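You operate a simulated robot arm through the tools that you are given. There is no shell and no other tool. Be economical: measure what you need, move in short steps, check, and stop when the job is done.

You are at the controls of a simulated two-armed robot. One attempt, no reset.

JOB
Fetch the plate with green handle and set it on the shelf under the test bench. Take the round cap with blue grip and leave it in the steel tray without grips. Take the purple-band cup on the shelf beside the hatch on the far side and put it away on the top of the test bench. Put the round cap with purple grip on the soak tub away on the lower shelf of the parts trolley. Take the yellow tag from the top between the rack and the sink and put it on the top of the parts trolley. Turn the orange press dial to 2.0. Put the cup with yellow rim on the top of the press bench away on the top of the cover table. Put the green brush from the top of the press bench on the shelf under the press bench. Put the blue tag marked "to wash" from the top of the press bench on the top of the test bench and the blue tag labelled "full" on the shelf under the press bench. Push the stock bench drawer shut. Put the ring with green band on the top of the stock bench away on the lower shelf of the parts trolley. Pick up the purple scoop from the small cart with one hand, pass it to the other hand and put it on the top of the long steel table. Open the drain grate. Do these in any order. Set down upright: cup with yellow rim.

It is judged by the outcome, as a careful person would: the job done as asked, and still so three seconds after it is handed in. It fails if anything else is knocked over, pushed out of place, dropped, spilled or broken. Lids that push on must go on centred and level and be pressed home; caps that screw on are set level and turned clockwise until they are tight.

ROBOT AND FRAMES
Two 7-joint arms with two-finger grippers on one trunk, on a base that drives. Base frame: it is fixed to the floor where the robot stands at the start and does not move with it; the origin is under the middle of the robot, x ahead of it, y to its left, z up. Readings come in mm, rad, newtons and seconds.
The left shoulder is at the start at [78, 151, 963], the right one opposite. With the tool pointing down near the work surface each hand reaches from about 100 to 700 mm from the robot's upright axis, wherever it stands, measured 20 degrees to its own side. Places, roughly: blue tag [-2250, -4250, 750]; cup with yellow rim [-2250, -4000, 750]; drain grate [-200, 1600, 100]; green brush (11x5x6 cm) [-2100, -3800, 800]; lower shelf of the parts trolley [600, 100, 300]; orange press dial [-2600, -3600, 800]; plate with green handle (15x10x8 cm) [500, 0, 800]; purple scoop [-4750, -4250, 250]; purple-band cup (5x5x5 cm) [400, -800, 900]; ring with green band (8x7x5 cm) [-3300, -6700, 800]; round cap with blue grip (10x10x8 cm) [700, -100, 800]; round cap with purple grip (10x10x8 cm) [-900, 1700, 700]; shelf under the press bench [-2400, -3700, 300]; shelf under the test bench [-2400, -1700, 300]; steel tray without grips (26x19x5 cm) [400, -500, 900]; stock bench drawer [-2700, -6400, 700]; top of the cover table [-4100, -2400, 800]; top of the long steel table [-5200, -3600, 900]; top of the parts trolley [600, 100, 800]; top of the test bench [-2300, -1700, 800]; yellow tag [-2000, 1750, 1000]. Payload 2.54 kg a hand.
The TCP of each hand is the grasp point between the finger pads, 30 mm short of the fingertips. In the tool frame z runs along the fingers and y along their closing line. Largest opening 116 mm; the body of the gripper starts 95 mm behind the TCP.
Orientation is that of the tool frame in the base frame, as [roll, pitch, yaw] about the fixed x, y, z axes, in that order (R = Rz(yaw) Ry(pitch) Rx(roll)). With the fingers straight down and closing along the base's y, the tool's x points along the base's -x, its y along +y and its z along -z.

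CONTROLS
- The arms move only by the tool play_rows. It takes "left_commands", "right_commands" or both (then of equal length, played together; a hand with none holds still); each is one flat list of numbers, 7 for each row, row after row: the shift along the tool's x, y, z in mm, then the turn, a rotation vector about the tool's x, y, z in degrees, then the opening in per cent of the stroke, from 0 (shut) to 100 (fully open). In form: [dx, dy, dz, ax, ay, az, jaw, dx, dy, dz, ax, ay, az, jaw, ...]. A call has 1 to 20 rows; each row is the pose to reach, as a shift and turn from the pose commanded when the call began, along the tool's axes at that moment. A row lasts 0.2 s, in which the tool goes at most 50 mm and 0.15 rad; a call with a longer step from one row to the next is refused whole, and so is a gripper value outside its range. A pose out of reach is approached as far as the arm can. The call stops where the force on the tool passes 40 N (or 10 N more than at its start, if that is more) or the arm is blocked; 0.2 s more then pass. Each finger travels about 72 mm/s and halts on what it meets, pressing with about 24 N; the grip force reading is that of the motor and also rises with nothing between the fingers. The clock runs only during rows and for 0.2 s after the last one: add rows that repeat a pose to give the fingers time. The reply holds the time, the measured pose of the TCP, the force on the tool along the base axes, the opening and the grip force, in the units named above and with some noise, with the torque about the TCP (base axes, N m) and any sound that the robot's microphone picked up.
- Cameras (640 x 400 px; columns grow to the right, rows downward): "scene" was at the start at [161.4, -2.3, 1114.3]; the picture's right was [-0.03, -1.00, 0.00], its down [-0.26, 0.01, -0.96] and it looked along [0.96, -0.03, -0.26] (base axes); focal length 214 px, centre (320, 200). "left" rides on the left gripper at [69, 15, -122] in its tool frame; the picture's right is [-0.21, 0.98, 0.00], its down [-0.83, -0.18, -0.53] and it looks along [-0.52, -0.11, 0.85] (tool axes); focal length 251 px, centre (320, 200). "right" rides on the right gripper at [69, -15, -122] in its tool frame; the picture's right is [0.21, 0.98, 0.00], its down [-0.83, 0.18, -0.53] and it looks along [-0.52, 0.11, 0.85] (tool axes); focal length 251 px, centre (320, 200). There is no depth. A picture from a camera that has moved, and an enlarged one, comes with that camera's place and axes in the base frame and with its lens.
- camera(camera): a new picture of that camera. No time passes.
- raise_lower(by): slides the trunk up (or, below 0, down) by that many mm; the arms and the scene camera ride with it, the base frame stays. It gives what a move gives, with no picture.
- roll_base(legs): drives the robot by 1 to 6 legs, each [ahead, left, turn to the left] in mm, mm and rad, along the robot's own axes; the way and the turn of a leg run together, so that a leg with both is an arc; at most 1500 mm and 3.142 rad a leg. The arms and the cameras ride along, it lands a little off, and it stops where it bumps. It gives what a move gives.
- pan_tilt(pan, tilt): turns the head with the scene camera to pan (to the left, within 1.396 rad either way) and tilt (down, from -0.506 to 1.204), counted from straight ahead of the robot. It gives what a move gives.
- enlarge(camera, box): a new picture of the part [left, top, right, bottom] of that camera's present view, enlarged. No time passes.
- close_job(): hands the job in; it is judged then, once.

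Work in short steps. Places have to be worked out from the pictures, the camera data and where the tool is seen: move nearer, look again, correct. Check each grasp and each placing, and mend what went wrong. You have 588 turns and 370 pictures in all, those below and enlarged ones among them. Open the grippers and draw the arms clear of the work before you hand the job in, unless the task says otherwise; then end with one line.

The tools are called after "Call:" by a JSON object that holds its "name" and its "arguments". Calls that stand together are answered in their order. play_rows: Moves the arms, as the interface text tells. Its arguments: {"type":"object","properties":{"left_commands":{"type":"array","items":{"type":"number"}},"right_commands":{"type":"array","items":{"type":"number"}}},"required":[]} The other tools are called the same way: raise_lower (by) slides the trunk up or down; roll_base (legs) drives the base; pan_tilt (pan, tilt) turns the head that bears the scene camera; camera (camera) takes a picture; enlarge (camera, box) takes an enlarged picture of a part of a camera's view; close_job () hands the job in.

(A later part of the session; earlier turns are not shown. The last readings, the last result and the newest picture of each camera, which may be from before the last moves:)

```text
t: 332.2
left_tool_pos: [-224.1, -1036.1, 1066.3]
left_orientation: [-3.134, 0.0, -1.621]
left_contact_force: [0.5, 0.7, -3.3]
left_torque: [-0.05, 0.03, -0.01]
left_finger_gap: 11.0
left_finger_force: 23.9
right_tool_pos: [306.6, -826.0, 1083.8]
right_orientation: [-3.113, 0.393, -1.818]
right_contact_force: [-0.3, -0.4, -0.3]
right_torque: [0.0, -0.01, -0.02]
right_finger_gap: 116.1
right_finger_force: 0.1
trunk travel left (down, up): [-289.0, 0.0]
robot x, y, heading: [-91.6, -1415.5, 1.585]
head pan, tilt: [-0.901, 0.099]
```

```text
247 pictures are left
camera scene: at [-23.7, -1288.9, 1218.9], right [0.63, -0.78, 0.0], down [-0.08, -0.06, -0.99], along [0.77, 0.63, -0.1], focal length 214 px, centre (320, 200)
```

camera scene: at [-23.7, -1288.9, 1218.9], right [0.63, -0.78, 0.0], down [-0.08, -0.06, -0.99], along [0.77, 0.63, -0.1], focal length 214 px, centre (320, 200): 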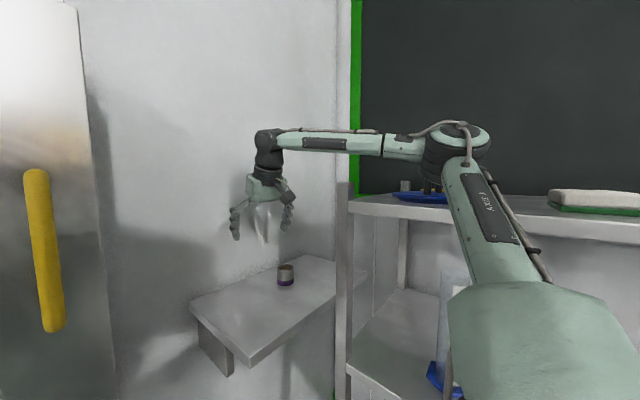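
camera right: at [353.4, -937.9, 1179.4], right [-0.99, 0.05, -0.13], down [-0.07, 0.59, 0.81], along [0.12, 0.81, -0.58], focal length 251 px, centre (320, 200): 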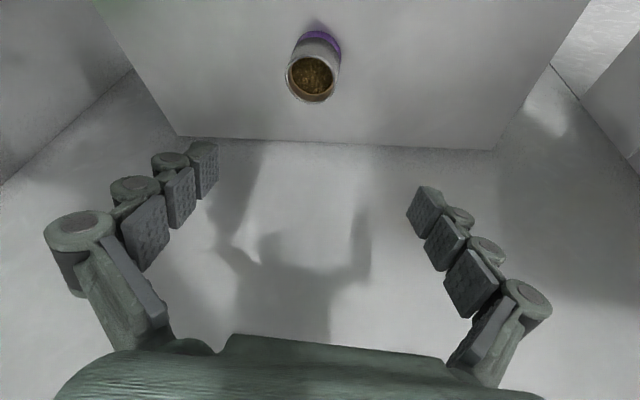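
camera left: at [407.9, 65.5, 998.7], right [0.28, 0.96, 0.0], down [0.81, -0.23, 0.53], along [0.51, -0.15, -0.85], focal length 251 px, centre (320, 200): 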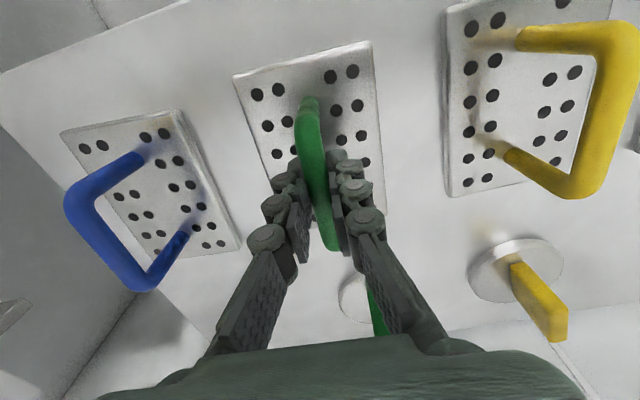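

Rack looks undisturbed. New approach: a 45° tilted, nearly straight right arm from the south-west, so the elbow stays in. I back up and pre-pose the hand.

Call:
{"name": "roll_base", "arguments": {"legs": [[-127, -16, 0]]}}

Call:
{"name": "play_rows", "arguments": {"right_commands": [-2, -4, 30, 1, -4.5, 2.2, 100, -5, -8, 60, 2, -9, 4.5, 100, -8, -12, 92, 3, -13.5, 6.7, 100, -10, -17, 124, 4, -18, 9, 100, -13, -21, 156, 4.6, -22.5, 11.2, 100]}}

Call:
{"name": "camera", "arguments": {"camera": "right"}}

Call:
{"name": "camera", "arguments": {"camera": "scene"}}

```text
t: 333.4
left_tool_pos: [-206.5, -1163.4, 1066.6]
left_orientation: [-3.134, 0.003, -1.622]
left_contact_force: [-0.2, 0.3, -3.4]
left_torque: [-0.02, 0.0, 0.05]
left_finger_gap: 11.0
left_finger_force: 23.9
right_tool_pos: [323.1, -954.7, 1083.9]
right_orientation: [-3.112, 0.393, -1.818]
right_contact_force: [0.3, -0.2, 1.4]
right_torque: [0.06, 0.02, -0.01]
right_finger_gap: 116.0
right_finger_force: 0.1
trunk travel left (down, up): [-289.0, 0.0]
robot x, y, heading: [-79.2, -1542.4, 1.575]
head pan, tilt: [-0.901, 0.099]
```

```text
t: 334.6
left_tool_pos: [-213.8, -1167.0, 1070.6]
left_orientation: [-3.125, 0.007, -1.622]
left_contact_force: [0.0, -0.1, -3.7]
left_torque: [-0.07, 0.0, -0.02]
left_finger_gap: 11.3
left_finger_force: 24.2
right_tool_pos: [357.1, -891.4, 963.2]
right_orientation: [3.124, 0.813, -2.041]
right_contact_force: [-0.3, 0.6, 0.0]
right_torque: [0.0, 0.03, 0.0]
right_finger_gap: 116.1
right_finger_force: 0.1
trunk travel left (down, up): [-289.0, 0.0]
robot x, y, heading: [-77.7, -1543.5, 1.581]
head pan, tilt: [-0.901, 0.099]
```

```text
246 pictures are left
camera right: at [309.0, -1019.9, 996.8], right [-0.94, 0.3, -0.14], down [-0.07, 0.24, 0.97], along [0.33, 0.92, -0.2], focal length 251 px, centre (320, 200)
```

right: 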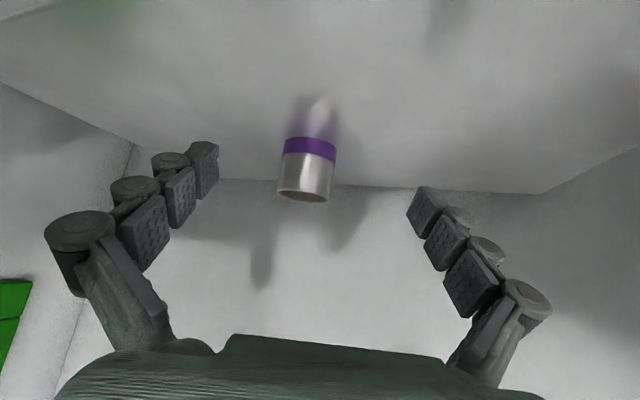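

```text
245 pictures are left
camera scene: at [-15.3, -1420.7, 1222.1], right [0.63, -0.78, 0.0], down [-0.07, -0.06, -1.0], along [0.77, 0.63, -0.09], focal length 214 px, centre (320, 200)
```

scene: 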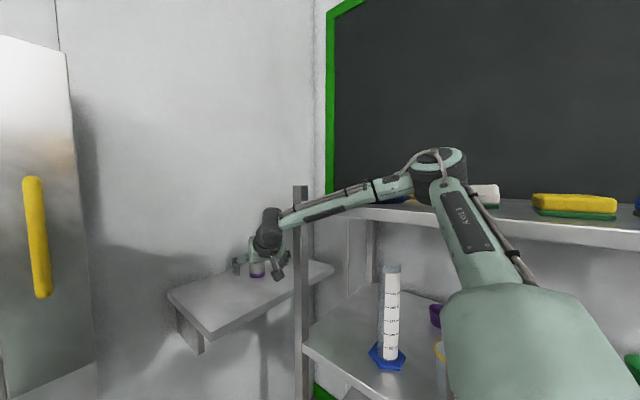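

The body still leans slightly (elbow on the rack). The arm can evidently reach further, so I back the base off to the south-west and extend the arm straighter.

Call:
{"name": "roll_base", "arguments": {"legs": [[-54, 81, 0]]}}

Call:
{"name": "play_rows", "arguments": {"right_commands": [-7, -11, 14, 0, -1, 1, 100, -14, -22, 28, 0, -2, 2, 100, -21, -33, 42, 0, -3.4, 2.5, 100, -27, -43, 55, 0, -3.4, 2.5, 100]}}

Call:
{"name": "camera", "arguments": {"camera": "scene"}}

```text
t: 336.1
left_tool_pos: [-288.0, -1216.3, 1067.0]
left_orientation: [-3.136, -0.001, -1.623]
left_contact_force: [-0.6, -0.5, -4.2]
left_torque: [-0.06, 0.01, 0.0]
left_finger_gap: 11.2
left_finger_force: 24.1
right_tool_pos: [284.5, -944.2, 945.9]
right_orientation: [3.122, 0.79, -2.049]
right_contact_force: [0.0, -0.9, 0.3]
right_torque: [-0.02, -0.03, -0.04]
right_finger_gap: 116.1
right_finger_force: 0.1
trunk travel left (down, up): [-289.0, 0.0]
robot x, y, heading: [-156.1, -1595.9, 1.576]
head pan, tilt: [-0.901, 0.099]
```

```text
t: 337.1
left_tool_pos: [-295.3, -1221.6, 1069.8]
left_orientation: [-3.123, 0.007, -1.621]
left_contact_force: [-0.5, -0.1, -3.9]
left_torque: [-0.03, 0.03, -0.01]
left_finger_gap: 11.3
left_finger_force: 24.0
right_tool_pos: [337.0, -913.6, 944.5]
right_orientation: [3.09, 0.866, -2.096]
right_contact_force: [-0.4, 0.4, 0.5]
right_torque: [-0.04, -0.02, 0.0]
right_finger_gap: 116.1
right_finger_force: 0.0
trunk travel left (down, up): [-289.0, 0.0]
robot x, y, heading: [-156.8, -1595.6, 1.581]
head pan, tilt: [-0.901, 0.099]
```

```text
244 pictures are left
camera scene: at [-98.4, -1475.4, 1222.3], right [0.63, -0.78, 0.0], down [-0.06, -0.06, -1.0], along [0.77, 0.63, -0.09], focal length 214 px, centre (320, 200)
```

scene: 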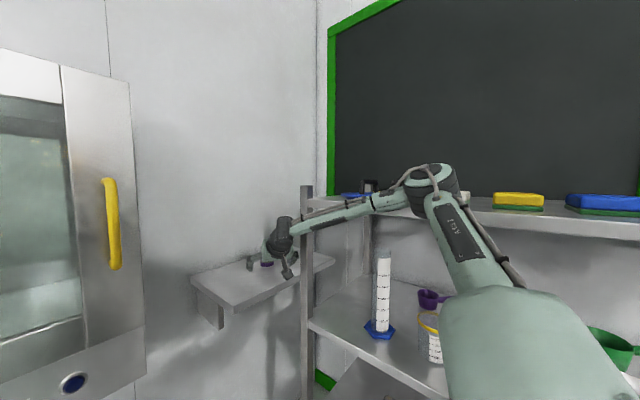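

Still a slight contact. I move the base ~100 mm further left and use nearly full arm extension so the elbow stays in front of the rack.

Call:
{"name": "roll_base", "arguments": {"legs": [[7, 97, 0]]}}

Call:
{"name": "play_rows", "arguments": {"right_commands": [-8, -20, 9, 2, 0, 1, 100, -15, -40, 18, 4, 0, 2, 100, -23, -60, 27, 6, 0, 3, 100, -30, -79, 36, 7.4, 0, 3.7, 100]}}

Call:
{"name": "camera", "arguments": {"camera": "scene"}}

Call:
{"name": "camera", "arguments": {"camera": "right"}}

```text
t: 338.7
left_tool_pos: [-383.6, -1211.2, 1067.0]
left_orientation: [-3.134, 0.001, -1.62]
left_contact_force: [0.7, 1.0, -3.2]
left_torque: [-0.04, -0.01, -0.02]
left_finger_gap: 11.3
left_finger_force: 23.8
right_tool_pos: [253.5, -905.7, 925.8]
right_orientation: [3.072, 0.846, -2.118]
right_contact_force: [0.5, 0.7, 0.3]
right_torque: [0.01, 0.0, -0.01]
right_finger_gap: 116.2
right_finger_force: 0.1
trunk travel left (down, up): [-289.0, 0.0]
robot x, y, heading: [-250.1, -1591.0, 1.583]
head pan, tilt: [-0.901, 0.099]
```

```text
t: 339.7
left_tool_pos: [-382.4, -1211.0, 1066.0]
left_orientation: [-3.135, 0.001, -1.622]
left_contact_force: [-0.5, -0.3, -3.8]
left_torque: [-0.02, -0.01, -0.01]
left_finger_gap: 11.3
left_finger_force: 23.9
right_tool_pos: [344.6, -903.1, 920.2]
right_orientation: [3.127, 0.841, -2.214]
right_contact_force: [0.5, -0.1, -0.1]
right_torque: [0.03, -0.03, 0.04]
right_finger_gap: 116.0
right_finger_force: 0.1
trunk travel left (down, up): [-289.0, 0.0]
robot x, y, heading: [-256.8, -1591.2, 1.58]
head pan, tilt: [-0.901, 0.099]
```

```text
243 pictures are left
camera scene: at [-183.0, -1463.7, 1218.9], right [0.63, -0.78, 0.0], down [-0.08, -0.06, -0.99], along [0.77, 0.63, -0.1], focal length 214 px, centre (320, 200)
```

scene: 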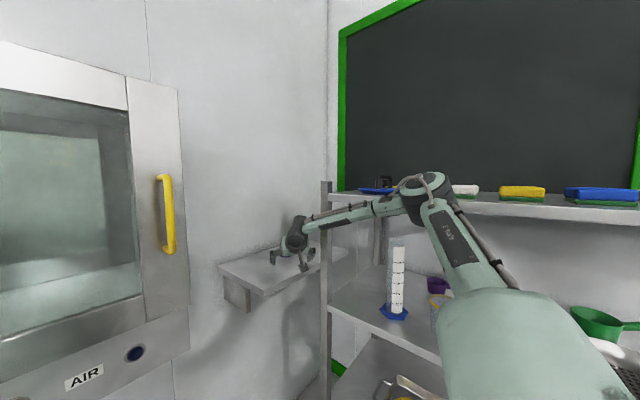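

```text
242 pictures are left
camera right: at [275.3, -1022.7, 950.6], right [-0.87, 0.46, -0.15], down [-0.05, 0.22, 0.97], along [0.49, 0.86, -0.17], focal length 251 px, centre (320, 200)
```

right: 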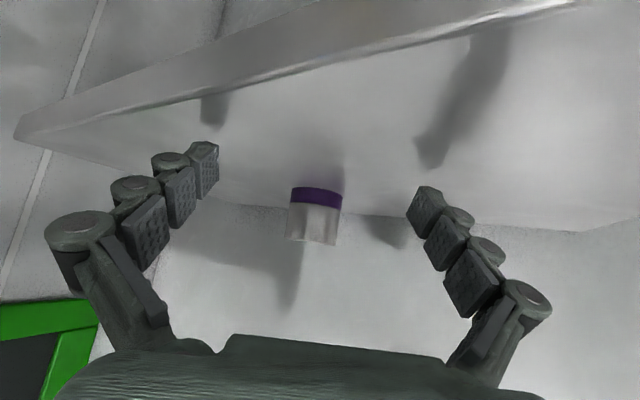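

No contact now. Raise the hand 14 mm, then drive along the approach direction.

Call:
{"name": "play_rows", "arguments": {"right_commands": [-5, 0, -5, 0, 0, 0, 100, -11, 0, -10, 0, 0, 0, 100]}}

Call:
{"name": "roll_base", "arguments": {"legs": [[52, -31, 0]]}}

Call:
{"name": "camera", "arguments": {"camera": "right"}}

```text
t: 340.3
left_tool_pos: [-382.1, -1211.1, 1066.8]
left_orientation: [-3.135, 0.0, -1.622]
left_contact_force: [0.0, 0.6, -4.4]
left_torque: [-0.03, -0.01, 0.02]
left_finger_gap: 11.2
left_finger_force: 23.9
right_tool_pos: [345.9, -903.4, 935.5]
right_orientation: [3.129, 0.842, -2.215]
right_contact_force: [0.1, 0.1, 0.3]
right_torque: [-0.01, 0.0, 0.01]
right_finger_gap: 115.8
right_finger_force: 0.1
trunk travel left (down, up): [-289.0, 0.0]
robot x, y, heading: [-255.5, -1590.4, 1.582]
head pan, tilt: [-0.901, 0.099]
```

```text
t: 341.3
left_tool_pos: [-353.0, -1157.7, 1066.5]
left_orientation: [-3.134, -0.001, -1.621]
left_contact_force: [0.5, 0.6, -3.8]
left_torque: [-0.08, 0.03, -0.01]
left_finger_gap: 11.0
left_finger_force: 24.4
right_tool_pos: [374.7, -850.4, 934.1]
right_orientation: [3.129, 0.842, -2.213]
right_contact_force: [0.7, 0.8, -0.2]
right_torque: [-0.01, -0.01, 0.01]
right_finger_gap: 116.2
right_finger_force: 0.0
trunk travel left (down, up): [-289.0, 0.0]
robot x, y, heading: [-225.1, -1537.8, 1.584]
head pan, tilt: [-0.901, 0.099]
```

```text
241 pictures are left
camera right: at [304.9, -969.9, 964.9], right [-0.87, 0.46, -0.15], down [-0.05, 0.23, 0.97], along [0.48, 0.86, -0.17], focal length 251 px, centre (320, 200)
```

right: 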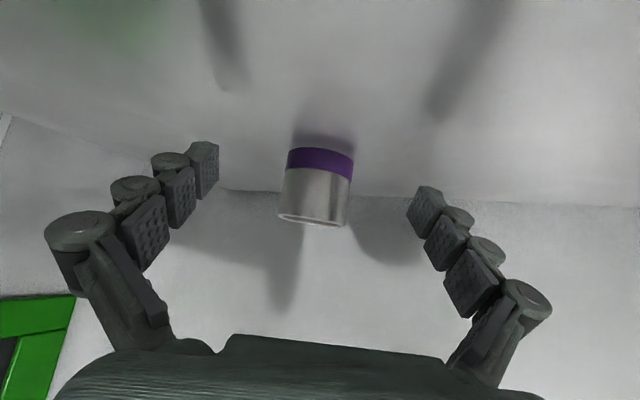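

Cup at (395,-815). Last 38 mm, then grip.

Call:
{"name": "roll_base", "arguments": {"legs": [[34, -19, 0]]}}

Call:
{"name": "camera", "arguments": {"camera": "right"}}

```text
t: 342.1
left_tool_pos: [-334.7, -1123.7, 1066.0]
left_orientation: [-3.135, 0.001, -1.622]
left_contact_force: [0.5, 0.3, -3.5]
left_torque: [-0.04, 0.01, -0.01]
left_finger_gap: 11.1
left_finger_force: 24.1
right_tool_pos: [393.1, -816.4, 933.9]
right_orientation: [3.128, 0.841, -2.211]
right_contact_force: [-0.1, 0.2, -0.7]
right_torque: [0.02, -0.03, 0.01]
right_finger_gap: 116.0
right_finger_force: 0.1
trunk travel left (down, up): [-289.0, 0.0]
robot x, y, heading: [-208.0, -1504.2, 1.576]
head pan, tilt: [-0.901, 0.099]
```

```text
240 pictures are left
camera right: at [323.3, -935.6, 964.6], right [-0.87, 0.46, -0.15], down [-0.05, 0.23, 0.97], along [0.48, 0.86, -0.17], focal length 251 px, centre (320, 200)
```

right: 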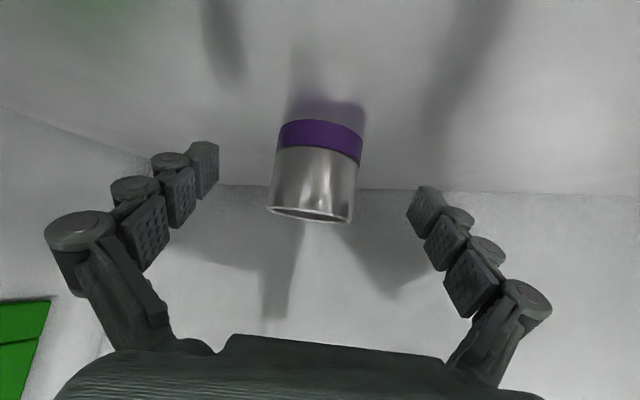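

Cup is between the pads. Close gently.

Call:
{"name": "play_rows", "arguments": {"right_commands": [0, 0, 0, 0, 0, 0, 80, 0, 0, 0, 0, 0, 0, 65, 0, 0, 0, 0, 0, 0, 52, 0, 0, 0, 0, 0, 0, 46, 0, 0, 0, 0, 0, 0, 40, 0, 0, 0, 0, 0, 0, 34, 0, 0, 0, 0, 0, 0, 34]}}

Call:
{"name": "camera", "arguments": {"camera": "right"}}

```text
t: 343.8
left_tool_pos: [-335.2, -1125.0, 1066.0]
left_orientation: [-3.136, -0.001, -1.623]
left_contact_force: [0.1, -0.8, -3.6]
left_torque: [-0.03, -0.02, 0.01]
left_finger_gap: 11.2
left_finger_force: 23.8
right_tool_pos: [393.1, -818.3, 934.8]
right_orientation: [3.128, 0.842, -2.212]
right_contact_force: [0.6, -0.6, 0.9]
right_torque: [-0.01, -0.02, -0.03]
right_finger_gap: 45.9
right_finger_force: 23.3
trunk travel left (down, up): [-289.0, 0.0]
robot x, y, heading: [-207.7, -1504.7, 1.581]
head pan, tilt: [-0.901, 0.099]
```

```text
239 pictures are left
camera right: at [323.0, -936.3, 965.6], right [-0.87, 0.46, -0.15], down [-0.05, 0.22, 0.97], along [0.48, 0.86, -0.17], focal length 251 px, centre (320, 200)
```

right: 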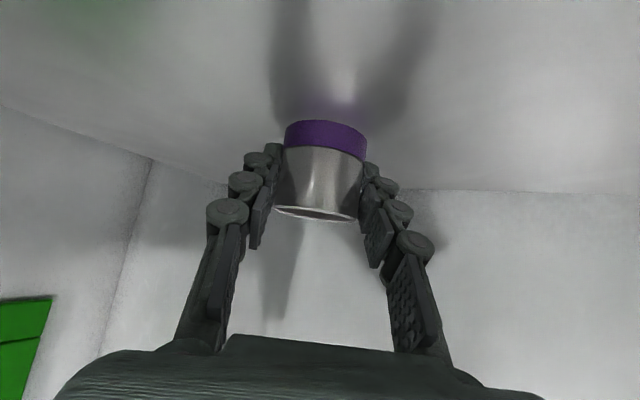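

Gripped. Lift very gently and level.

Call:
{"name": "play_rows", "arguments": {"right_commands": [-1, 0, -1, 0, 0, 0, 34, -2, 0, -2, 0, 0, 0, 34, -4, 0, -3.5, 0, 0, 0, 34, -6.5, 0, -6, 0, 0, 0, 34, -10, 0, -9, 0, 0, 0, 34, -14, 0, -12.5, 0, 0, 0, 34, -19, 0, -17, 0, 0, 0, 34, -24, 0, -21.5, 0, 0, 0, 34, -29, 0, -26, 0, 0, 0, 34, -34, 0, -30.5, 0, 0, 0, 34, -38, 0, -34, 0, 0, 0, 34, -41, 0, -36.5, 0, 0, 0, 34, -43, 0, -38.5, 0, 0, 0, 34, -44, 0, -39.5, 0, 0, 0, 34]}}

Call:
{"name": "camera", "arguments": {"camera": "right"}}

```text
t: 346.8
left_tool_pos: [-333.5, -1124.4, 1066.4]
left_orientation: [-3.135, -0.001, -1.621]
left_contact_force: [-0.9, 0.3, -3.7]
left_torque: [-0.05, 0.01, -0.01]
left_finger_gap: 11.1
left_finger_force: 24.2
right_tool_pos: [392.1, -815.8, 994.1]
right_orientation: [3.129, 0.842, -2.214]
right_contact_force: [-0.2, -0.3, -1.9]
right_torque: [-0.01, -0.02, -0.06]
right_finger_gap: 45.8
right_finger_force: 23.6
trunk travel left (down, up): [-289.0, 0.0]
robot x, y, heading: [-203.3, -1501.5, 1.582]
head pan, tilt: [-0.901, 0.099]
```

```text
238 pictures are left
camera right: at [323.6, -936.4, 1024.7], right [-0.87, 0.46, -0.15], down [-0.05, 0.22, 0.97], along [0.48, 0.86, -0.17], focal length 251 px, centre (320, 200)
```

right: 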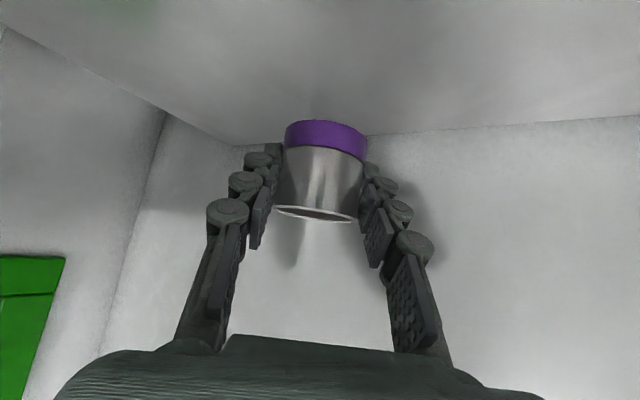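

Lifted cleanly. Back away to the south-west, then turn west toward the test bench.

Call:
{"name": "roll_base", "arguments": {"legs": [[-150, 110, 0], [-200, 150, 0]]}}

Call:
{"name": "play_rows", "arguments": {"right_commands": [1, 0, -1, 0, 0, 0, 34, 3, 0, -3, 0, 0, 0, 34, 6, 0, -7, 0, 0, 0, 34, 10, 0, -12, 0, 0, 0, 34, 16, 0, -19, 0, 0, 0, 34, 23, 0, -27, 0, 0, 0, 34, 30, 0, -36, 0, 0, 0, 34, 37, 0, -45, 0, 0, 0, 34, 45, 0, -54, 0, 0, 0, 34, 53, 0, -63, 0, 0, 0, 34, 61, 0, -72, 0, 0, 0, 34, 69, 0, -81, 0, 0, 0, 34, 77, 0, -90, 0, 0, 0, 34, 84, 0, -98, 0, 0, 0, 34, 90, 0, -105, 0, 0, 0, 34, 95, 0, -111, 0, 0, 0, 34, 98, 0, -115, 0, 0, 0, 34, 100, 0, -118, 0, 0, 0, 34]}}

```text
t: 350.1
left_tool_pos: [-590.8, -1477.0, 1067.3]
left_orientation: [-3.136, 0.0, -1.621]
left_contact_force: [-0.3, 0.1, -3.5]
left_torque: [-0.04, -0.05, 0.02]
left_finger_gap: 11.1
left_finger_force: 23.6
right_tool_pos: [136.7, -1169.4, 995.0]
right_orientation: [3.13, 0.842, -2.213]
right_contact_force: [-0.7, 0.0, -1.7]
right_torque: [0.0, 0.01, -0.02]
right_finger_gap: 45.8
right_finger_force: 24.2
trunk travel left (down, up): [-289.0, 0.0]
robot x, y, heading: [-459.4, -1856.3, 1.583]
head pan, tilt: [-0.901, 0.099]
```

```text
t: 353.9
left_tool_pos: [-589.0, -1477.6, 1065.8]
left_orientation: [-3.135, 0.002, -1.62]
left_contact_force: [0.2, 0.3, -4.4]
left_torque: [-0.05, -0.02, 0.0]
left_finger_gap: 11.3
left_finger_force: 23.9
right_tool_pos: [47.2, -1292.4, 997.5]
right_orientation: [3.129, 0.841, -2.212]
right_contact_force: [0.5, -0.6, -1.6]
right_torque: [-0.02, 0.0, 0.02]
right_finger_gap: 45.6
right_finger_force: 24.1
trunk travel left (down, up): [-289.0, 0.0]
robot x, y, heading: [-464.0, -1856.3, 1.58]
head pan, tilt: [-0.901, 0.099]
```

Turn west and look at the test bench.

Call:
{"name": "roll_base", "arguments": {"legs": [[0, 0, 1.56], [500, 0, 0]]}}

Call:
{"name": "pan_tilt", "arguments": {"pan": 0.0, "tilt": 0.35}}

Call:
{"name": "camera", "arguments": {"camera": "scene"}}

Call:
{"name": "camera", "arguments": {"camera": "right"}}

```text
t: 360.8
left_tool_pos: [-1338.6, -1984.4, 1067.7]
left_orientation: [-3.134, 0.001, -0.056]
left_contact_force: [0.1, 0.2, -3.9]
left_torque: [0.01, -0.07, -0.03]
left_finger_gap: 11.3
left_finger_force: 24.0
right_tool_pos: [-1518.2, -1347.7, 998.3]
right_orientation: [3.128, 0.84, -0.648]
right_contact_force: [0.9, 0.0, -1.9]
right_torque: [-0.01, -0.07, -0.06]
right_finger_gap: 45.4
right_finger_force: 23.7
trunk travel left (down, up): [-289.0, 0.0]
robot x, y, heading: [-954.8, -1856.2, -3.134]
head pan, tilt: [-0.901, 0.099]
```

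```text
t: 362.0
left_tool_pos: [-1338.9, -1983.9, 1066.8]
left_orientation: [-3.135, 0.0, -0.056]
left_contact_force: [0.2, 0.9, -4.3]
left_torque: [-0.02, -0.06, 0.0]
left_finger_gap: 11.0
left_finger_force: 24.7
right_tool_pos: [-1516.7, -1346.8, 997.4]
right_orientation: [3.129, 0.842, -0.647]
right_contact_force: [0.0, 0.1, -1.1]
right_torque: [-0.01, -0.03, -0.01]
right_finger_gap: 45.6
right_finger_force: 24.2
trunk travel left (down, up): [-289.0, 0.0]
robot x, y, heading: [-961.2, -1858.1, -3.134]
head pan, tilt: [0.0, 0.351]
```

```text
237 pictures are left
camera scene: at [-1119.6, -1857.8, 1195.5], right [0.0, 1.0, 0.0], down [0.34, 0.0, -0.94], along [-0.94, 0.0, -0.34], focal length 214 px, centre (320, 200)
```

scene: 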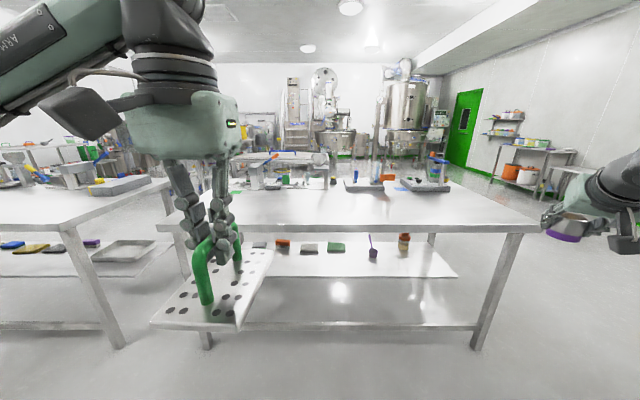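

```text
236 pictures are left
camera right: at [-1399.5, -1416.5, 1028.5], right [-0.47, -0.87, -0.15], down [-0.23, -0.05, 0.97], along [-0.85, 0.49, -0.17], focal length 251 px, centre (320, 200)
```

right: 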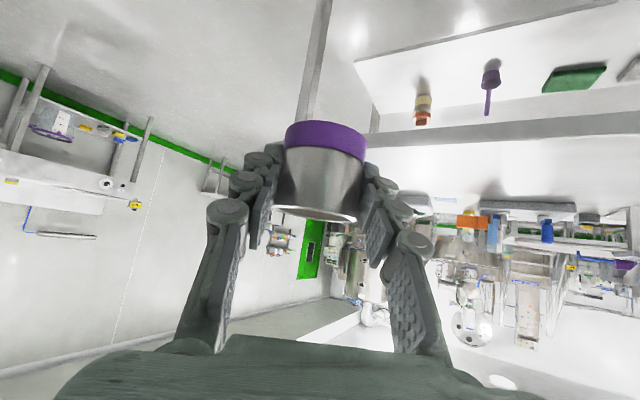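

Two benches; the right one is the test bench (front edge x≈-1750). I advance a bit and look again to measure the top height.

Call:
{"name": "roll_base", "arguments": {"legs": [[230, 0, 0]]}}

Call:
{"name": "pan_tilt", "arguments": {"pan": -0.6, "tilt": 0.5}}

Call:
{"name": "camera", "arguments": {"camera": "scene"}}

Call:
{"name": "camera", "arguments": {"camera": "right"}}

```text
t: 363.7
left_tool_pos: [-1568.4, -1984.9, 1066.6]
left_orientation: [-3.132, 0.0, -0.059]
left_contact_force: [-0.4, 1.1, -3.4]
left_torque: [-0.01, -0.04, -0.01]
left_finger_gap: 11.1
left_finger_force: 23.9
right_tool_pos: [-1749.7, -1347.9, 998.0]
right_orientation: [3.129, 0.84, -0.647]
right_contact_force: [0.6, 0.3, -2.6]
right_torque: [0.03, 0.01, -0.02]
right_finger_gap: 45.5
right_finger_force: 24.0
trunk travel left (down, up): [-289.0, 0.0]
robot x, y, heading: [-1187.1, -1856.0, -3.139]
head pan, tilt: [0.0, 0.351]
```

```text
t: 364.7
left_tool_pos: [-1569.6, -1984.5, 1066.3]
left_orientation: [-3.134, 0.001, -0.058]
left_contact_force: [-0.5, -0.7, -3.9]
left_torque: [0.0, -0.01, 0.02]
left_finger_gap: 11.0
left_finger_force: 24.2
right_tool_pos: [-1747.7, -1347.7, 997.2]
right_orientation: [3.128, 0.841, -0.648]
right_contact_force: [-0.2, -0.2, -1.0]
right_torque: [0.01, -0.03, 0.0]
right_finger_gap: 45.5
right_finger_force: 23.5
trunk travel left (down, up): [-289.0, 0.0]
robot x, y, heading: [-1189.9, -1861.8, -3.138]
head pan, tilt: [-0.6, 0.499]
```

```text
235 pictures are left
camera scene: at [-1332.7, -1807.4, 1181.9], right [0.56, 0.83, 0.0], down [0.4, -0.27, -0.88], along [-0.73, 0.49, -0.48], focal length 214 px, centre (320, 200)
```

scene: 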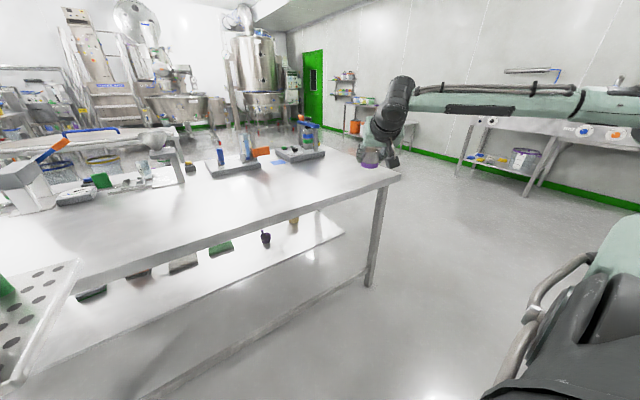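

```text
234 pictures are left
camera right: at [-1630.1, -1417.2, 1028.5], right [-0.47, -0.87, -0.15], down [-0.23, -0.05, 0.97], along [-0.85, 0.49, -0.17], focal length 251 px, centre (320, 200)
```

right: 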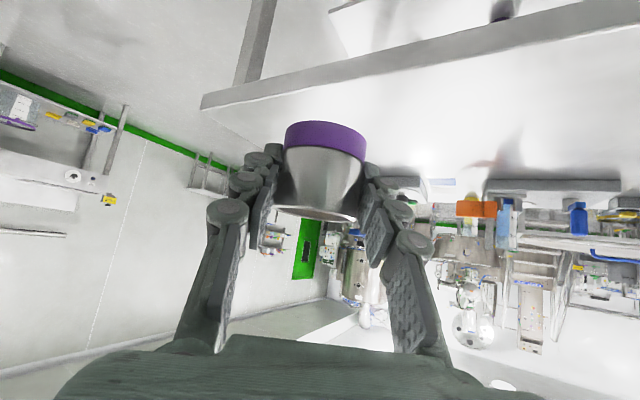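

Bench top z≈849, NE corner (-1835,-1071). I drive in 195 mm so the cup is above the clear front area.

Call:
{"name": "roll_base", "arguments": {"legs": [[195, 0, 0]]}}

Call:
{"name": "play_rows", "arguments": {"right_commands": [1, 0, 1, 0, 0, 0, 34, 3, 0, 3, 0, 0, 0, 34, 7, 0, 6, 0, 0, 0, 34, 12, 0, 11, 0, 0, 0, 34, 19, 0, 17, 0, 0, 0, 34, 27, 0, 24, 0, 0, 0, 34, 35, 0, 31, 0, 0, 0, 34, 43, 0, 38, 0, 0, 0, 34, 51, 0, 46, 0, 0, 0, 34, 58, 0, 52, 0, 0, 0, 34, 64, 0, 57, 0, 0, 0, 34, 68, 0, 61, 0, 0, 0, 34, 70, 0, 63, 0, 0, 0, 34]}}

Call:
{"name": "camera", "arguments": {"camera": "scene"}}

Call:
{"name": "camera", "arguments": {"camera": "right"}}

```text
t: 366.3
left_tool_pos: [-1765.3, -1985.8, 1066.4]
left_orientation: [-3.134, 0.0, -0.056]
left_contact_force: [-0.3, 0.2, -3.6]
left_torque: [0.02, -0.07, -0.01]
left_finger_gap: 11.0
left_finger_force: 23.7
right_tool_pos: [-1942.5, -1348.2, 997.5]
right_orientation: [3.129, 0.841, -0.648]
right_contact_force: [0.0, -0.3, -2.4]
right_torque: [-0.01, -0.04, -0.02]
right_finger_gap: 45.9
right_finger_force: 23.7
trunk travel left (down, up): [-289.0, 0.0]
robot x, y, heading: [-1385.7, -1858.7, -3.138]
head pan, tilt: [-0.6, 0.499]
```

```text
t: 369.1
left_tool_pos: [-1763.3, -1986.1, 1067.1]
left_orientation: [-3.134, 0.001, -0.06]
left_contact_force: [0.4, -0.9, -3.3]
left_torque: [0.03, -0.05, 0.03]
left_finger_gap: 11.1
left_finger_force: 23.9
right_tool_pos: [-1944.5, -1348.8, 903.4]
right_orientation: [3.13, 0.84, -0.647]
right_contact_force: [-0.2, 0.3, -0.5]
right_torque: [0.0, 0.01, -0.01]
right_finger_gap: 45.4
right_finger_force: 24.3
trunk travel left (down, up): [-289.0, 0.0]
robot x, y, heading: [-1384.4, -1861.0, -3.134]
head pan, tilt: [-0.6, 0.499]
```

```text
233 pictures are left
camera scene: at [-1527.6, -1808.0, 1181.8], right [0.56, 0.83, 0.0], down [0.4, -0.27, -0.88], along [-0.73, 0.49, -0.48], focal length 214 px, centre (320, 200)
```

scene: 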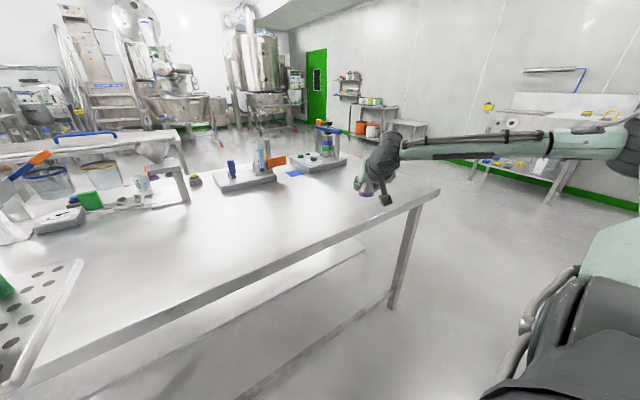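

```text
232 pictures are left
camera right: at [-1826.1, -1418.2, 933.9], right [-0.47, -0.87, -0.15], down [-0.23, -0.05, 0.97], along [-0.85, 0.49, -0.17], focal length 251 px, centre (320, 200)
```

right: 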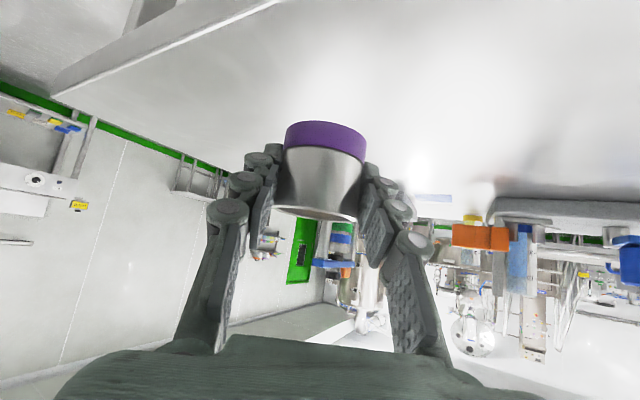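

Above a clear spot. Lower in small steps, checking force.

Call:
{"name": "play_rows", "arguments": {"right_commands": [1, 0, 1, 0, 0, 0, 34, 3, 0, 2.5, 0, 0, 0, 34, 5, 0, 4, 0, 0, 0, 34, 7, 0, 6, 0, 0, 0, 34, 8.5, 0, 7.5, 0, 0, 0, 34]}}

Call:
{"name": "play_rows", "arguments": {"right_commands": [1, 0, 1, 0, 0, 0, 34, 2.5, 0, 2, 0, 0, 0, 34, 4, 0, 3.5, 0, 0, 0, 34]}}

```text
t: 370.3
left_tool_pos: [-1764.0, -1985.1, 1067.1]
left_orientation: [-3.134, 0.001, -0.057]
left_contact_force: [-0.3, -0.8, -3.5]
left_torque: [-0.01, -0.04, 0.0]
left_finger_gap: 11.4
left_finger_force: 23.5
right_tool_pos: [-1943.2, -1348.8, 892.7]
right_orientation: [3.129, 0.841, -0.648]
right_contact_force: [-0.7, 0.0, -1.6]
right_torque: [0.02, -0.03, 0.02]
right_finger_gap: 45.6
right_finger_force: 24.2
trunk travel left (down, up): [-289.0, 0.0]
robot x, y, heading: [-1381.6, -1859.2, -3.141]
head pan, tilt: [-0.6, 0.499]
```

```text
t: 371.1
left_tool_pos: [-1763.9, -1985.2, 1066.2]
left_orientation: [-3.134, 0.0, -0.058]
left_contact_force: [0.5, 0.5, -3.9]
left_torque: [0.0, -0.05, 0.02]
left_finger_gap: 11.0
left_finger_force: 24.3
right_tool_pos: [-1943.7, -1349.6, 887.8]
right_orientation: [3.131, 0.841, -0.647]
right_contact_force: [-0.3, -0.7, -0.8]
right_torque: [0.02, -0.01, -0.02]
right_finger_gap: 45.5
right_finger_force: 23.9
trunk travel left (down, up): [-289.0, 0.0]
robot x, y, heading: [-1384.2, -1857.8, -3.138]
head pan, tilt: [-0.6, 0.499]
```

Call:
{"name": "play_rows", "arguments": {"right_commands": [1, 0, 1, 0, 0, 0, 34, 2.5, 0, 2, 0, 0, 0, 34, 4, 0, 3.5, 0, 0, 0, 34]}}

Call:
{"name": "camera", "arguments": {"camera": "right"}}

```text
t: 371.9
left_tool_pos: [-1764.0, -1986.2, 1066.8]
left_orientation: [-3.134, -0.001, -0.059]
left_contact_force: [0.4, 0.0, -3.9]
left_torque: [0.01, -0.06, -0.01]
left_finger_gap: 11.1
left_finger_force: 24.2
right_tool_pos: [-1943.7, -1349.3, 883.1]
right_orientation: [3.128, 0.843, -0.649]
right_contact_force: [-0.5, 0.0, -0.7]
right_torque: [0.01, 0.0, 0.02]
right_finger_gap: 45.8
right_finger_force: 24.0
trunk travel left (down, up): [-289.0, 0.0]
robot x, y, heading: [-1384.5, -1855.4, -3.144]
head pan, tilt: [-0.6, 0.499]
```

```text
231 pictures are left
camera right: at [-1826.0, -1418.7, 912.7], right [-0.47, -0.87, -0.15], down [-0.22, -0.05, 0.97], along [-0.85, 0.49, -0.17], focal length 251 px, centre (320, 200)
```

right: 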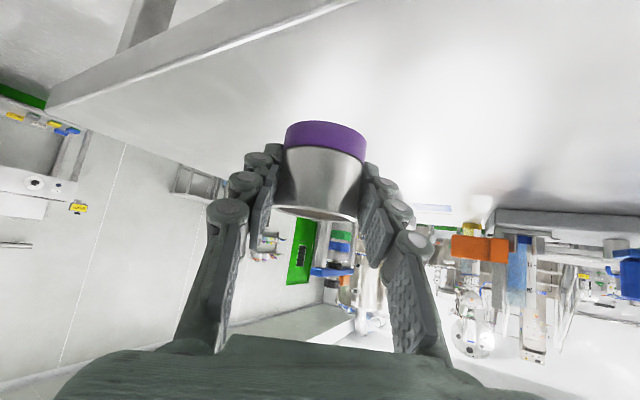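

Call:
{"name": "play_rows", "arguments": {"right_commands": [1, 0, 1, 0, 0, 0, 34, 2, 0, 1.8, 0, 0, 0, 34, 3, 0, 2.7, 0, 0, 0, 34, 4, 0, 3.5, 0, 0, 0, 34]}}

Call:
{"name": "play_rows", "arguments": {"right_commands": [1, 0, 1, 0, 0, 0, 34, 2, 0, 1.8, 0, 0, 0, 34, 3, 0, 2.7, 0, 0, 0, 34, 4, 0, 3.5, 0, 0, 0, 34]}}

```text
t: 372.9
left_tool_pos: [-1763.5, -1985.8, 1067.0]
left_orientation: [-3.136, -0.001, -0.058]
left_contact_force: [0.8, -0.1, -3.8]
left_torque: [0.0, -0.01, 0.01]
left_finger_gap: 11.1
left_finger_force: 23.6
right_tool_pos: [-1944.2, -1349.3, 876.8]
right_orientation: [3.13, 0.841, -0.65]
right_contact_force: [-0.4, 0.4, -0.5]
right_torque: [-0.01, -0.02, 0.01]
right_finger_gap: 45.6
right_finger_force: 24.1
trunk travel left (down, up): [-289.0, 0.0]
robot x, y, heading: [-1384.7, -1860.7, -3.136]
head pan, tilt: [-0.6, 0.499]
```

```text
t: 373.9
left_tool_pos: [-1764.6, -1987.0, 1067.3]
left_orientation: [-3.134, 0.0, -0.056]
left_contact_force: [0.8, -0.2, -3.7]
left_torque: [-0.01, -0.03, 0.02]
left_finger_gap: 11.0
left_finger_force: 24.2
right_tool_pos: [-1944.8, -1349.3, 871.3]
right_orientation: [3.13, 0.841, -0.65]
right_contact_force: [-0.1, -0.1, -2.6]
right_torque: [0.01, -0.03, 0.02]
right_finger_gap: 45.9
right_finger_force: 23.9
trunk travel left (down, up): [-289.0, 0.0]
robot x, y, heading: [-1381.6, -1861.9, -3.137]
head pan, tilt: [-0.6, 0.499]
```

Call:
{"name": "play_rows", "arguments": {"right_commands": [1.5, 0, 1.3, 0, 0, 0, 34, 3, 0, 2.7, 0, 0, 0, 34, 4.5, 0, 4, 0, 0, 0, 34, 6, 0, 5.3, 0, 0, 0, 34]}}

Call:
{"name": "play_rows", "arguments": {"right_commands": [1, 0, 1, 0, 0, 0, 34, 2, 0, 1.8, 0, 0, 0, 34, 3, 0, 2.7, 0, 0, 0, 34, 4, 0, 3.5, 0, 0, 0, 34]}}

Call:
{"name": "enlarge", "arguments": {"camera": "scene", "box": [330, 140, 450, 230]}}

```text
t: 374.9
left_tool_pos: [-1763.7, -1985.3, 1067.1]
left_orientation: [-3.135, -0.001, -0.057]
left_contact_force: [-0.5, -0.3, -2.9]
left_torque: [0.03, -0.04, 0.0]
left_finger_gap: 11.1
left_finger_force: 23.4
right_tool_pos: [-1944.3, -1349.7, 864.2]
right_orientation: [3.13, 0.841, -0.65]
right_contact_force: [0.1, -0.5, -1.3]
right_torque: [-0.02, -0.02, 0.02]
right_finger_gap: 45.5
right_finger_force: 24.0
trunk travel left (down, up): [-289.0, 0.0]
robot x, y, heading: [-1386.0, -1858.6, -3.134]
head pan, tilt: [-0.6, 0.499]
```

```text
t: 375.9
left_tool_pos: [-1764.8, -1985.9, 1065.5]
left_orientation: [-3.136, 0.001, -0.057]
left_contact_force: [0.1, 0.5, -3.7]
left_torque: [0.0, -0.05, 0.02]
left_finger_gap: 11.0
left_finger_force: 24.1
right_tool_pos: [-1943.2, -1348.2, 858.5]
right_orientation: [3.128, 0.841, -0.651]
right_contact_force: [-0.1, -0.2, -1.4]
right_torque: [-0.01, 0.0, -0.04]
right_finger_gap: 45.9
right_finger_force: 24.3
trunk travel left (down, up): [-289.0, 0.0]
robot x, y, heading: [-1389.0, -1859.3, -3.141]
head pan, tilt: [-0.6, 0.499]
```

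```text
4.44 times, centred on (390, 185) of scene
camera zoom: at [-1527.6, -1808.1, 1181.8], right [0.56, 0.83, 0.0], down [0.4, -0.27, -0.88], along [-0.73, 0.49, -0.48], focal length 953 px, centre (9, 267)
```

zoom: 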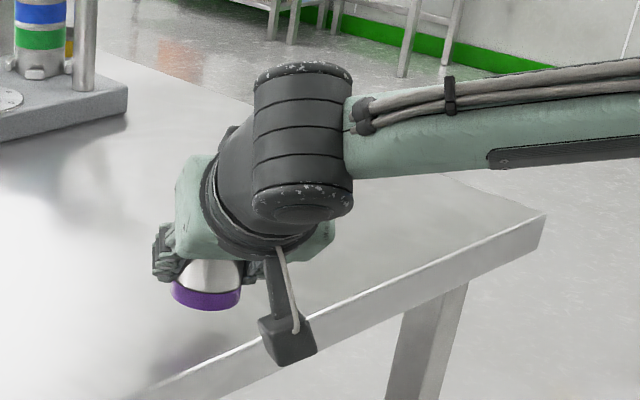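

Still ~25–30 mm gap by its reflection. Continue lowering.

Call:
{"name": "play_rows", "arguments": {"right_commands": [2, 0, 1.8, 0, 0, 0, 34, 4, 0, 3.6, 0, 0, 0, 34, 7, 0, 6, 0, 0, 0, 34, 10, 0, 9, 0, 0, 0, 34, 12, 0, 10.7, 0, 0, 0, 34, 13.5, 0, 12, 0, 0, 0, 34]}}

Call:
{"name": "play_rows", "arguments": {"right_commands": [1, 0, 1, 0, 0, 0, 34, 2, 0, 1.8, 0, 0, 0, 34, 3, 0, 2.7, 0, 0, 0, 34, 4, 0, 3.5, 0, 0, 0, 34]}}

Call:
{"name": "enlarge", "arguments": {"camera": "scene", "box": [330, 140, 450, 230]}}

```text
t: 377.3
left_tool_pos: [-1763.8, -1987.4, 1066.1]
left_orientation: [-3.137, -0.001, -0.058]
left_contact_force: [1.2, 0.0, -3.6]
left_torque: [-0.03, -0.05, 0.0]
left_finger_gap: 11.3
left_finger_force: 24.0
right_tool_pos: [-1943.9, -1349.5, 840.3]
right_orientation: [3.13, 0.841, -0.648]
right_contact_force: [0.0, 0.9, -1.5]
right_torque: [-0.02, -0.01, 0.0]
right_finger_gap: 45.5
right_finger_force: 24.1
trunk travel left (down, up): [-289.0, 0.0]
robot x, y, heading: [-1385.7, -1859.0, -3.138]
head pan, tilt: [-0.6, 0.499]
```

```text
t: 378.3
left_tool_pos: [-1763.9, -1985.9, 1066.5]
left_orientation: [-3.135, 0.0, -0.057]
left_contact_force: [0.6, 0.3, -2.9]
left_torque: [0.03, -0.07, 0.02]
left_finger_gap: 11.3
left_finger_force: 24.3
right_tool_pos: [-1944.3, -1349.5, 834.6]
right_orientation: [3.127, 0.843, -0.651]
right_contact_force: [0.7, 1.4, 2.4]
right_torque: [0.04, -0.05, -0.03]
right_finger_gap: 45.7
right_finger_force: 24.2
trunk travel left (down, up): [-289.0, 0.0]
robot x, y, heading: [-1383.6, -1858.5, -3.14]
head pan, tilt: [-0.6, 0.499]
```

```text
4.44 times, centred on (390, 185) of scene
camera zoom: at [-1527.3, -1808.2, 1182.0], right [0.56, 0.83, 0.0], down [0.4, -0.27, -0.88], along [-0.73, 0.49, -0.48], focal length 953 px, centre (9, 267)
```

zoom: 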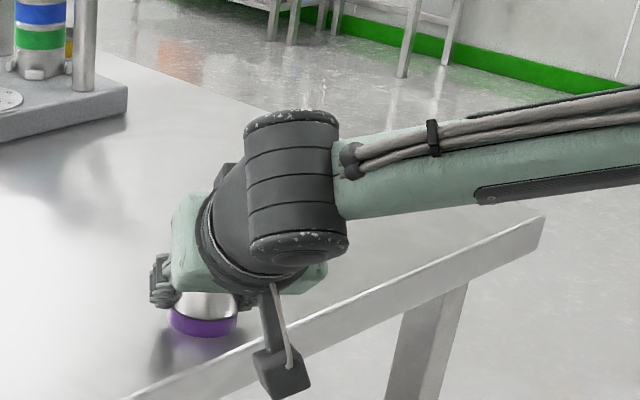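

Contact (table z≈800). Settle 2 mm and release slowly.

Call:
{"name": "play_rows", "arguments": {"right_commands": [1, 0, 1, 0, 0, 0, 34, 1.5, 0, 1.3, 0, 0, 0, 40, 1.5, 0, 1.3, 0, 0, 0, 44, 1.5, 0, 1.3, 0, 0, 0, 50, 1.5, 0, 1.3, 0, 0, 0, 60, 1.5, 0, 1.3, 0, 0, 0, 75, 1.5, 0, 1.3, 0, 0, 0, 90, 1.5, 0, 1.3, 0, 0, 0, 100]}}

Call:
{"name": "camera", "arguments": {"camera": "right"}}

```text
t: 380.1
left_tool_pos: [-1762.4, -1985.8, 1066.4]
left_orientation: [-3.134, 0.0, -0.058]
left_contact_force: [0.4, 0.2, -3.9]
left_torque: [0.0, -0.04, 0.02]
left_finger_gap: 11.1
left_finger_force: 24.4
right_tool_pos: [-1944.0, -1350.7, 833.0]
right_orientation: [3.13, 0.841, -0.65]
right_contact_force: [0.5, -0.3, 0.0]
right_torque: [0.0, -0.03, 0.04]
right_finger_gap: 116.0
right_finger_force: 0.0
trunk travel left (down, up): [-289.0, 0.0]
robot x, y, heading: [-1386.1, -1860.9, -3.132]
head pan, tilt: [-0.6, 0.499]
```

```text
228 pictures are left
camera right: at [-1825.6, -1419.3, 863.2], right [-0.47, -0.87, -0.15], down [-0.23, -0.05, 0.97], along [-0.85, 0.49, -0.17], focal length 251 px, centre (320, 200)
```

right: 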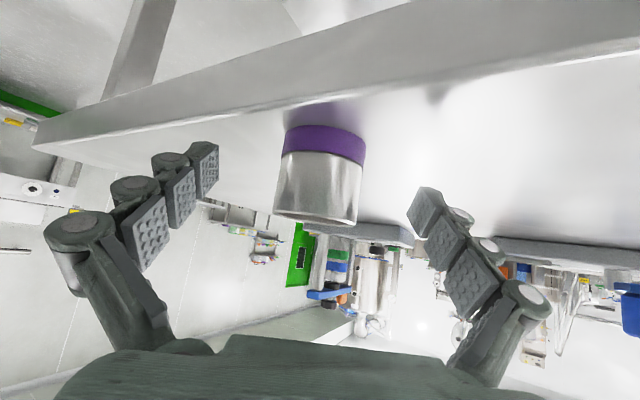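

Cup stands. Withdraw along the tool axis.

Call:
{"name": "play_rows", "arguments": {"right_commands": [0, 0, -15, 0, 0, 0, 100, 0, 0, -40, 0, 0, 0, 100, 0, 0, -75, 0, 0, 0, 100, 0, 0, -115, 0, 0, 0, 100, 0, 0, -150, 0, 0, 0, 100]}}

Call:
{"name": "camera", "arguments": {"camera": "right"}}

```text
t: 381.3
left_tool_pos: [-1762.6, -1985.9, 1067.1]
left_orientation: [-3.134, -0.001, -0.059]
left_contact_force: [-0.2, 0.4, -4.1]
left_torque: [0.01, -0.05, 0.0]
left_finger_gap: 11.3
left_finger_force: 23.8
right_tool_pos: [-1852.0, -1415.7, 933.4]
right_orientation: [3.13, 0.842, -0.647]
right_contact_force: [-0.3, 0.5, -0.4]
right_torque: [0.0, 0.02, 0.03]
right_finger_gap: 116.2
right_finger_force: 0.1
trunk travel left (down, up): [-289.0, 0.0]
robot x, y, heading: [-1385.0, -1857.2, -3.135]
head pan, tilt: [-0.6, 0.499]
```

```text
227 pictures are left
camera right: at [-1734.5, -1485.1, 963.2], right [-0.47, -0.87, -0.15], down [-0.22, -0.05, 0.97], along [-0.85, 0.49, -0.17], focal length 251 px, centre (320, 200)
```

right: 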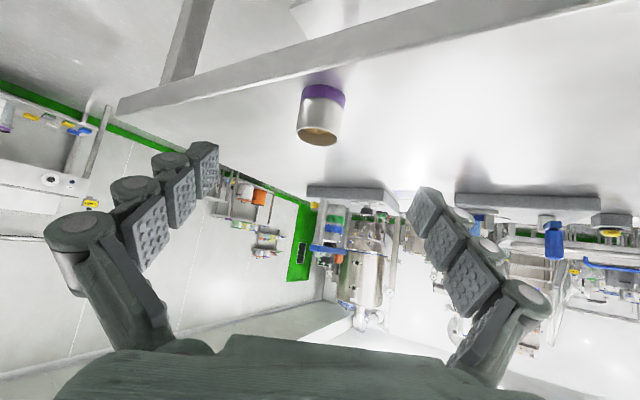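

Purple-band cup is done. Back away from the bench, re-neutralise the right hand, and go around to the bench's north end for the plate.

Call:
{"name": "roll_base", "arguments": {"legs": [[-330, 0, 0]]}}

Call:
{"name": "play_rows", "arguments": {"right_commands": [20, 0, -30, 0, 8, 0, 100, 40, 0, -60, 0, 16, 0, 100, 60, 0, -90, 0, 24, 0, 100, 70, 0, -120, 0, 32, 0, 100, 70, 0, -130, 0, 40, 0, 100, 70, 0, -140, 0, 48, 0, 100]}}

Call:
{"name": "play_rows", "arguments": {"right_commands": [10, 20, 0, 0, 0, -8, 100, 20, 40, 0, 0, 0, -16, 100, 30, 60, 0, 0, 0, -24, 100, 40, 80, 0, 0, 0, -32, 100, 50, 90, 0, 0, 0, -37, 100]}}

Call:
{"name": "roll_base", "arguments": {"legs": [[0, -1300, 0], [1000, 0, 0]]}}

```text
t: 383.5
left_tool_pos: [-1431.3, -1985.9, 1065.9]
left_orientation: [-3.134, -0.001, -0.054]
left_contact_force: [0.7, 0.4, -3.0]
left_torque: [0.02, -0.03, -0.03]
left_finger_gap: 11.1
left_finger_force: 24.4
right_tool_pos: [-1521.5, -1414.6, 933.0]
right_orientation: [3.13, 0.844, -0.648]
right_contact_force: [0.5, 0.2, 0.1]
right_torque: [0.02, -0.03, -0.01]
right_finger_gap: 115.9
right_finger_force: 0.0
trunk travel left (down, up): [-289.0, 0.0]
robot x, y, heading: [-1053.9, -1857.5, -3.138]
head pan, tilt: [-0.6, 0.499]
```

```text
t: 384.9
left_tool_pos: [-1430.9, -1984.6, 1066.9]
left_orientation: [-3.135, 0.001, -0.053]
left_contact_force: [-0.5, -1.0, -3.4]
left_torque: [-0.02, -0.03, 0.02]
left_finger_gap: 10.9
left_finger_force: 24.2
right_tool_pos: [-1399.2, -1505.8, 973.4]
right_orientation: [3.134, 0.001, -0.637]
right_contact_force: [-0.4, 0.6, 0.5]
right_torque: [0.02, 0.0, -0.02]
right_finger_gap: 116.2
right_finger_force: 0.0
trunk travel left (down, up): [-289.0, 0.0]
robot x, y, heading: [-1052.3, -1857.8, -3.139]
head pan, tilt: [-0.6, 0.499]
```

```text
t: 386.1
left_tool_pos: [-1431.6, -1985.4, 1066.5]
left_orientation: [-3.134, 0.0, -0.056]
left_contact_force: [0.3, -0.8, -3.6]
left_torque: [0.0, -0.04, -0.04]
left_finger_gap: 11.1
left_finger_force: 23.8
right_tool_pos: [-1413.2, -1608.4, 974.5]
right_orientation: [3.139, 0.007, 0.01]
right_contact_force: [0.3, -0.4, 0.1]
right_torque: [0.05, 0.0, 0.0]
right_finger_gap: 115.8
right_finger_force: 0.0
trunk travel left (down, up): [-289.0, 0.0]
robot x, y, heading: [-1047.9, -1855.3, -3.128]
head pan, tilt: [-0.6, 0.499]
```

```text
t: 403.6
left_tool_pos: [-2446.8, -699.3, 1067.2]
left_orientation: [-3.134, 0.0, -0.052]
left_contact_force: [0.0, 0.1, -4.2]
left_torque: [0.06, -0.04, -0.02]
left_finger_gap: 11.2
left_finger_force: 23.8
right_tool_pos: [-2431.4, -321.1, 972.9]
right_orientation: [3.138, 0.01, 0.015]
right_contact_force: [0.2, -0.3, 0.2]
right_torque: [-0.02, -0.02, 0.02]
right_finger_gap: 115.8
right_finger_force: 0.0
trunk travel left (down, up): [-289.0, 0.0]
robot x, y, heading: [-2065.9, -567.2, -3.133]
head pan, tilt: [-0.6, 0.499]
```

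Call:
{"name": "roll_base", "arguments": {"legs": [[410, -200, 0], [0, 0, 1.57]]}}

Call:
{"name": "pan_tilt", "arguments": {"pan": 0.0, "tilt": 0.7}}

Call:
{"name": "camera", "arguments": {"camera": "scene"}}

```text
t: 410.2
left_tool_pos: [-2349.5, -752.7, 1065.9]
left_orientation: [-3.135, 0.001, 1.518]
left_contact_force: [1.3, 0.2, -4.1]
left_torque: [0.11, 0.02, 0.02]
left_finger_gap: 11.3
left_finger_force: 24.2
right_tool_pos: [-2728.1, -737.1, 974.2]
right_orientation: [3.137, 0.007, 1.583]
right_contact_force: [-0.1, 0.7, 0.9]
right_torque: [-0.02, -0.01, -0.02]
right_finger_gap: 116.0
right_finger_force: 0.2
trunk travel left (down, up): [-289.0, 0.0]
robot x, y, heading: [-2479.6, -375.5, -1.563]
head pan, tilt: [-0.6, 0.499]
```

```text
t: 411.2
left_tool_pos: [-2349.4, -753.5, 1065.2]
left_orientation: [-3.134, 0.0, 1.518]
left_contact_force: [-1.1, 0.7, -4.7]
left_torque: [0.08, 0.0, 0.01]
left_finger_gap: 11.0
left_finger_force: 23.6
right_tool_pos: [-2728.4, -736.8, 973.1]
right_orientation: [3.139, 0.009, 1.584]
right_contact_force: [1.3, 0.5, 0.0]
right_torque: [0.02, 0.01, -0.01]
right_finger_gap: 116.0
right_finger_force: 0.1
trunk travel left (down, up): [-289.0, 0.0]
robot x, y, heading: [-2476.6, -374.9, -1.562]
head pan, tilt: [0.0, 0.7]
```

```text
226 pictures are left
camera scene: at [-2477.3, -526.8, 1164.2], right [-1.0, -0.01, 0.0], down [-0.01, 0.64, -0.76], along [0.01, -0.76, -0.64], focal length 214 px, centre (320, 200)
```

scene: 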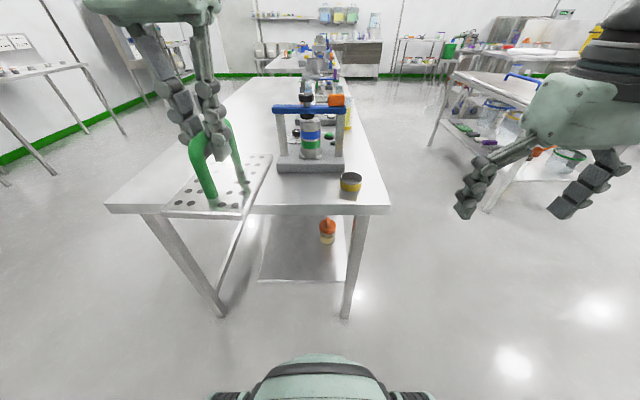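

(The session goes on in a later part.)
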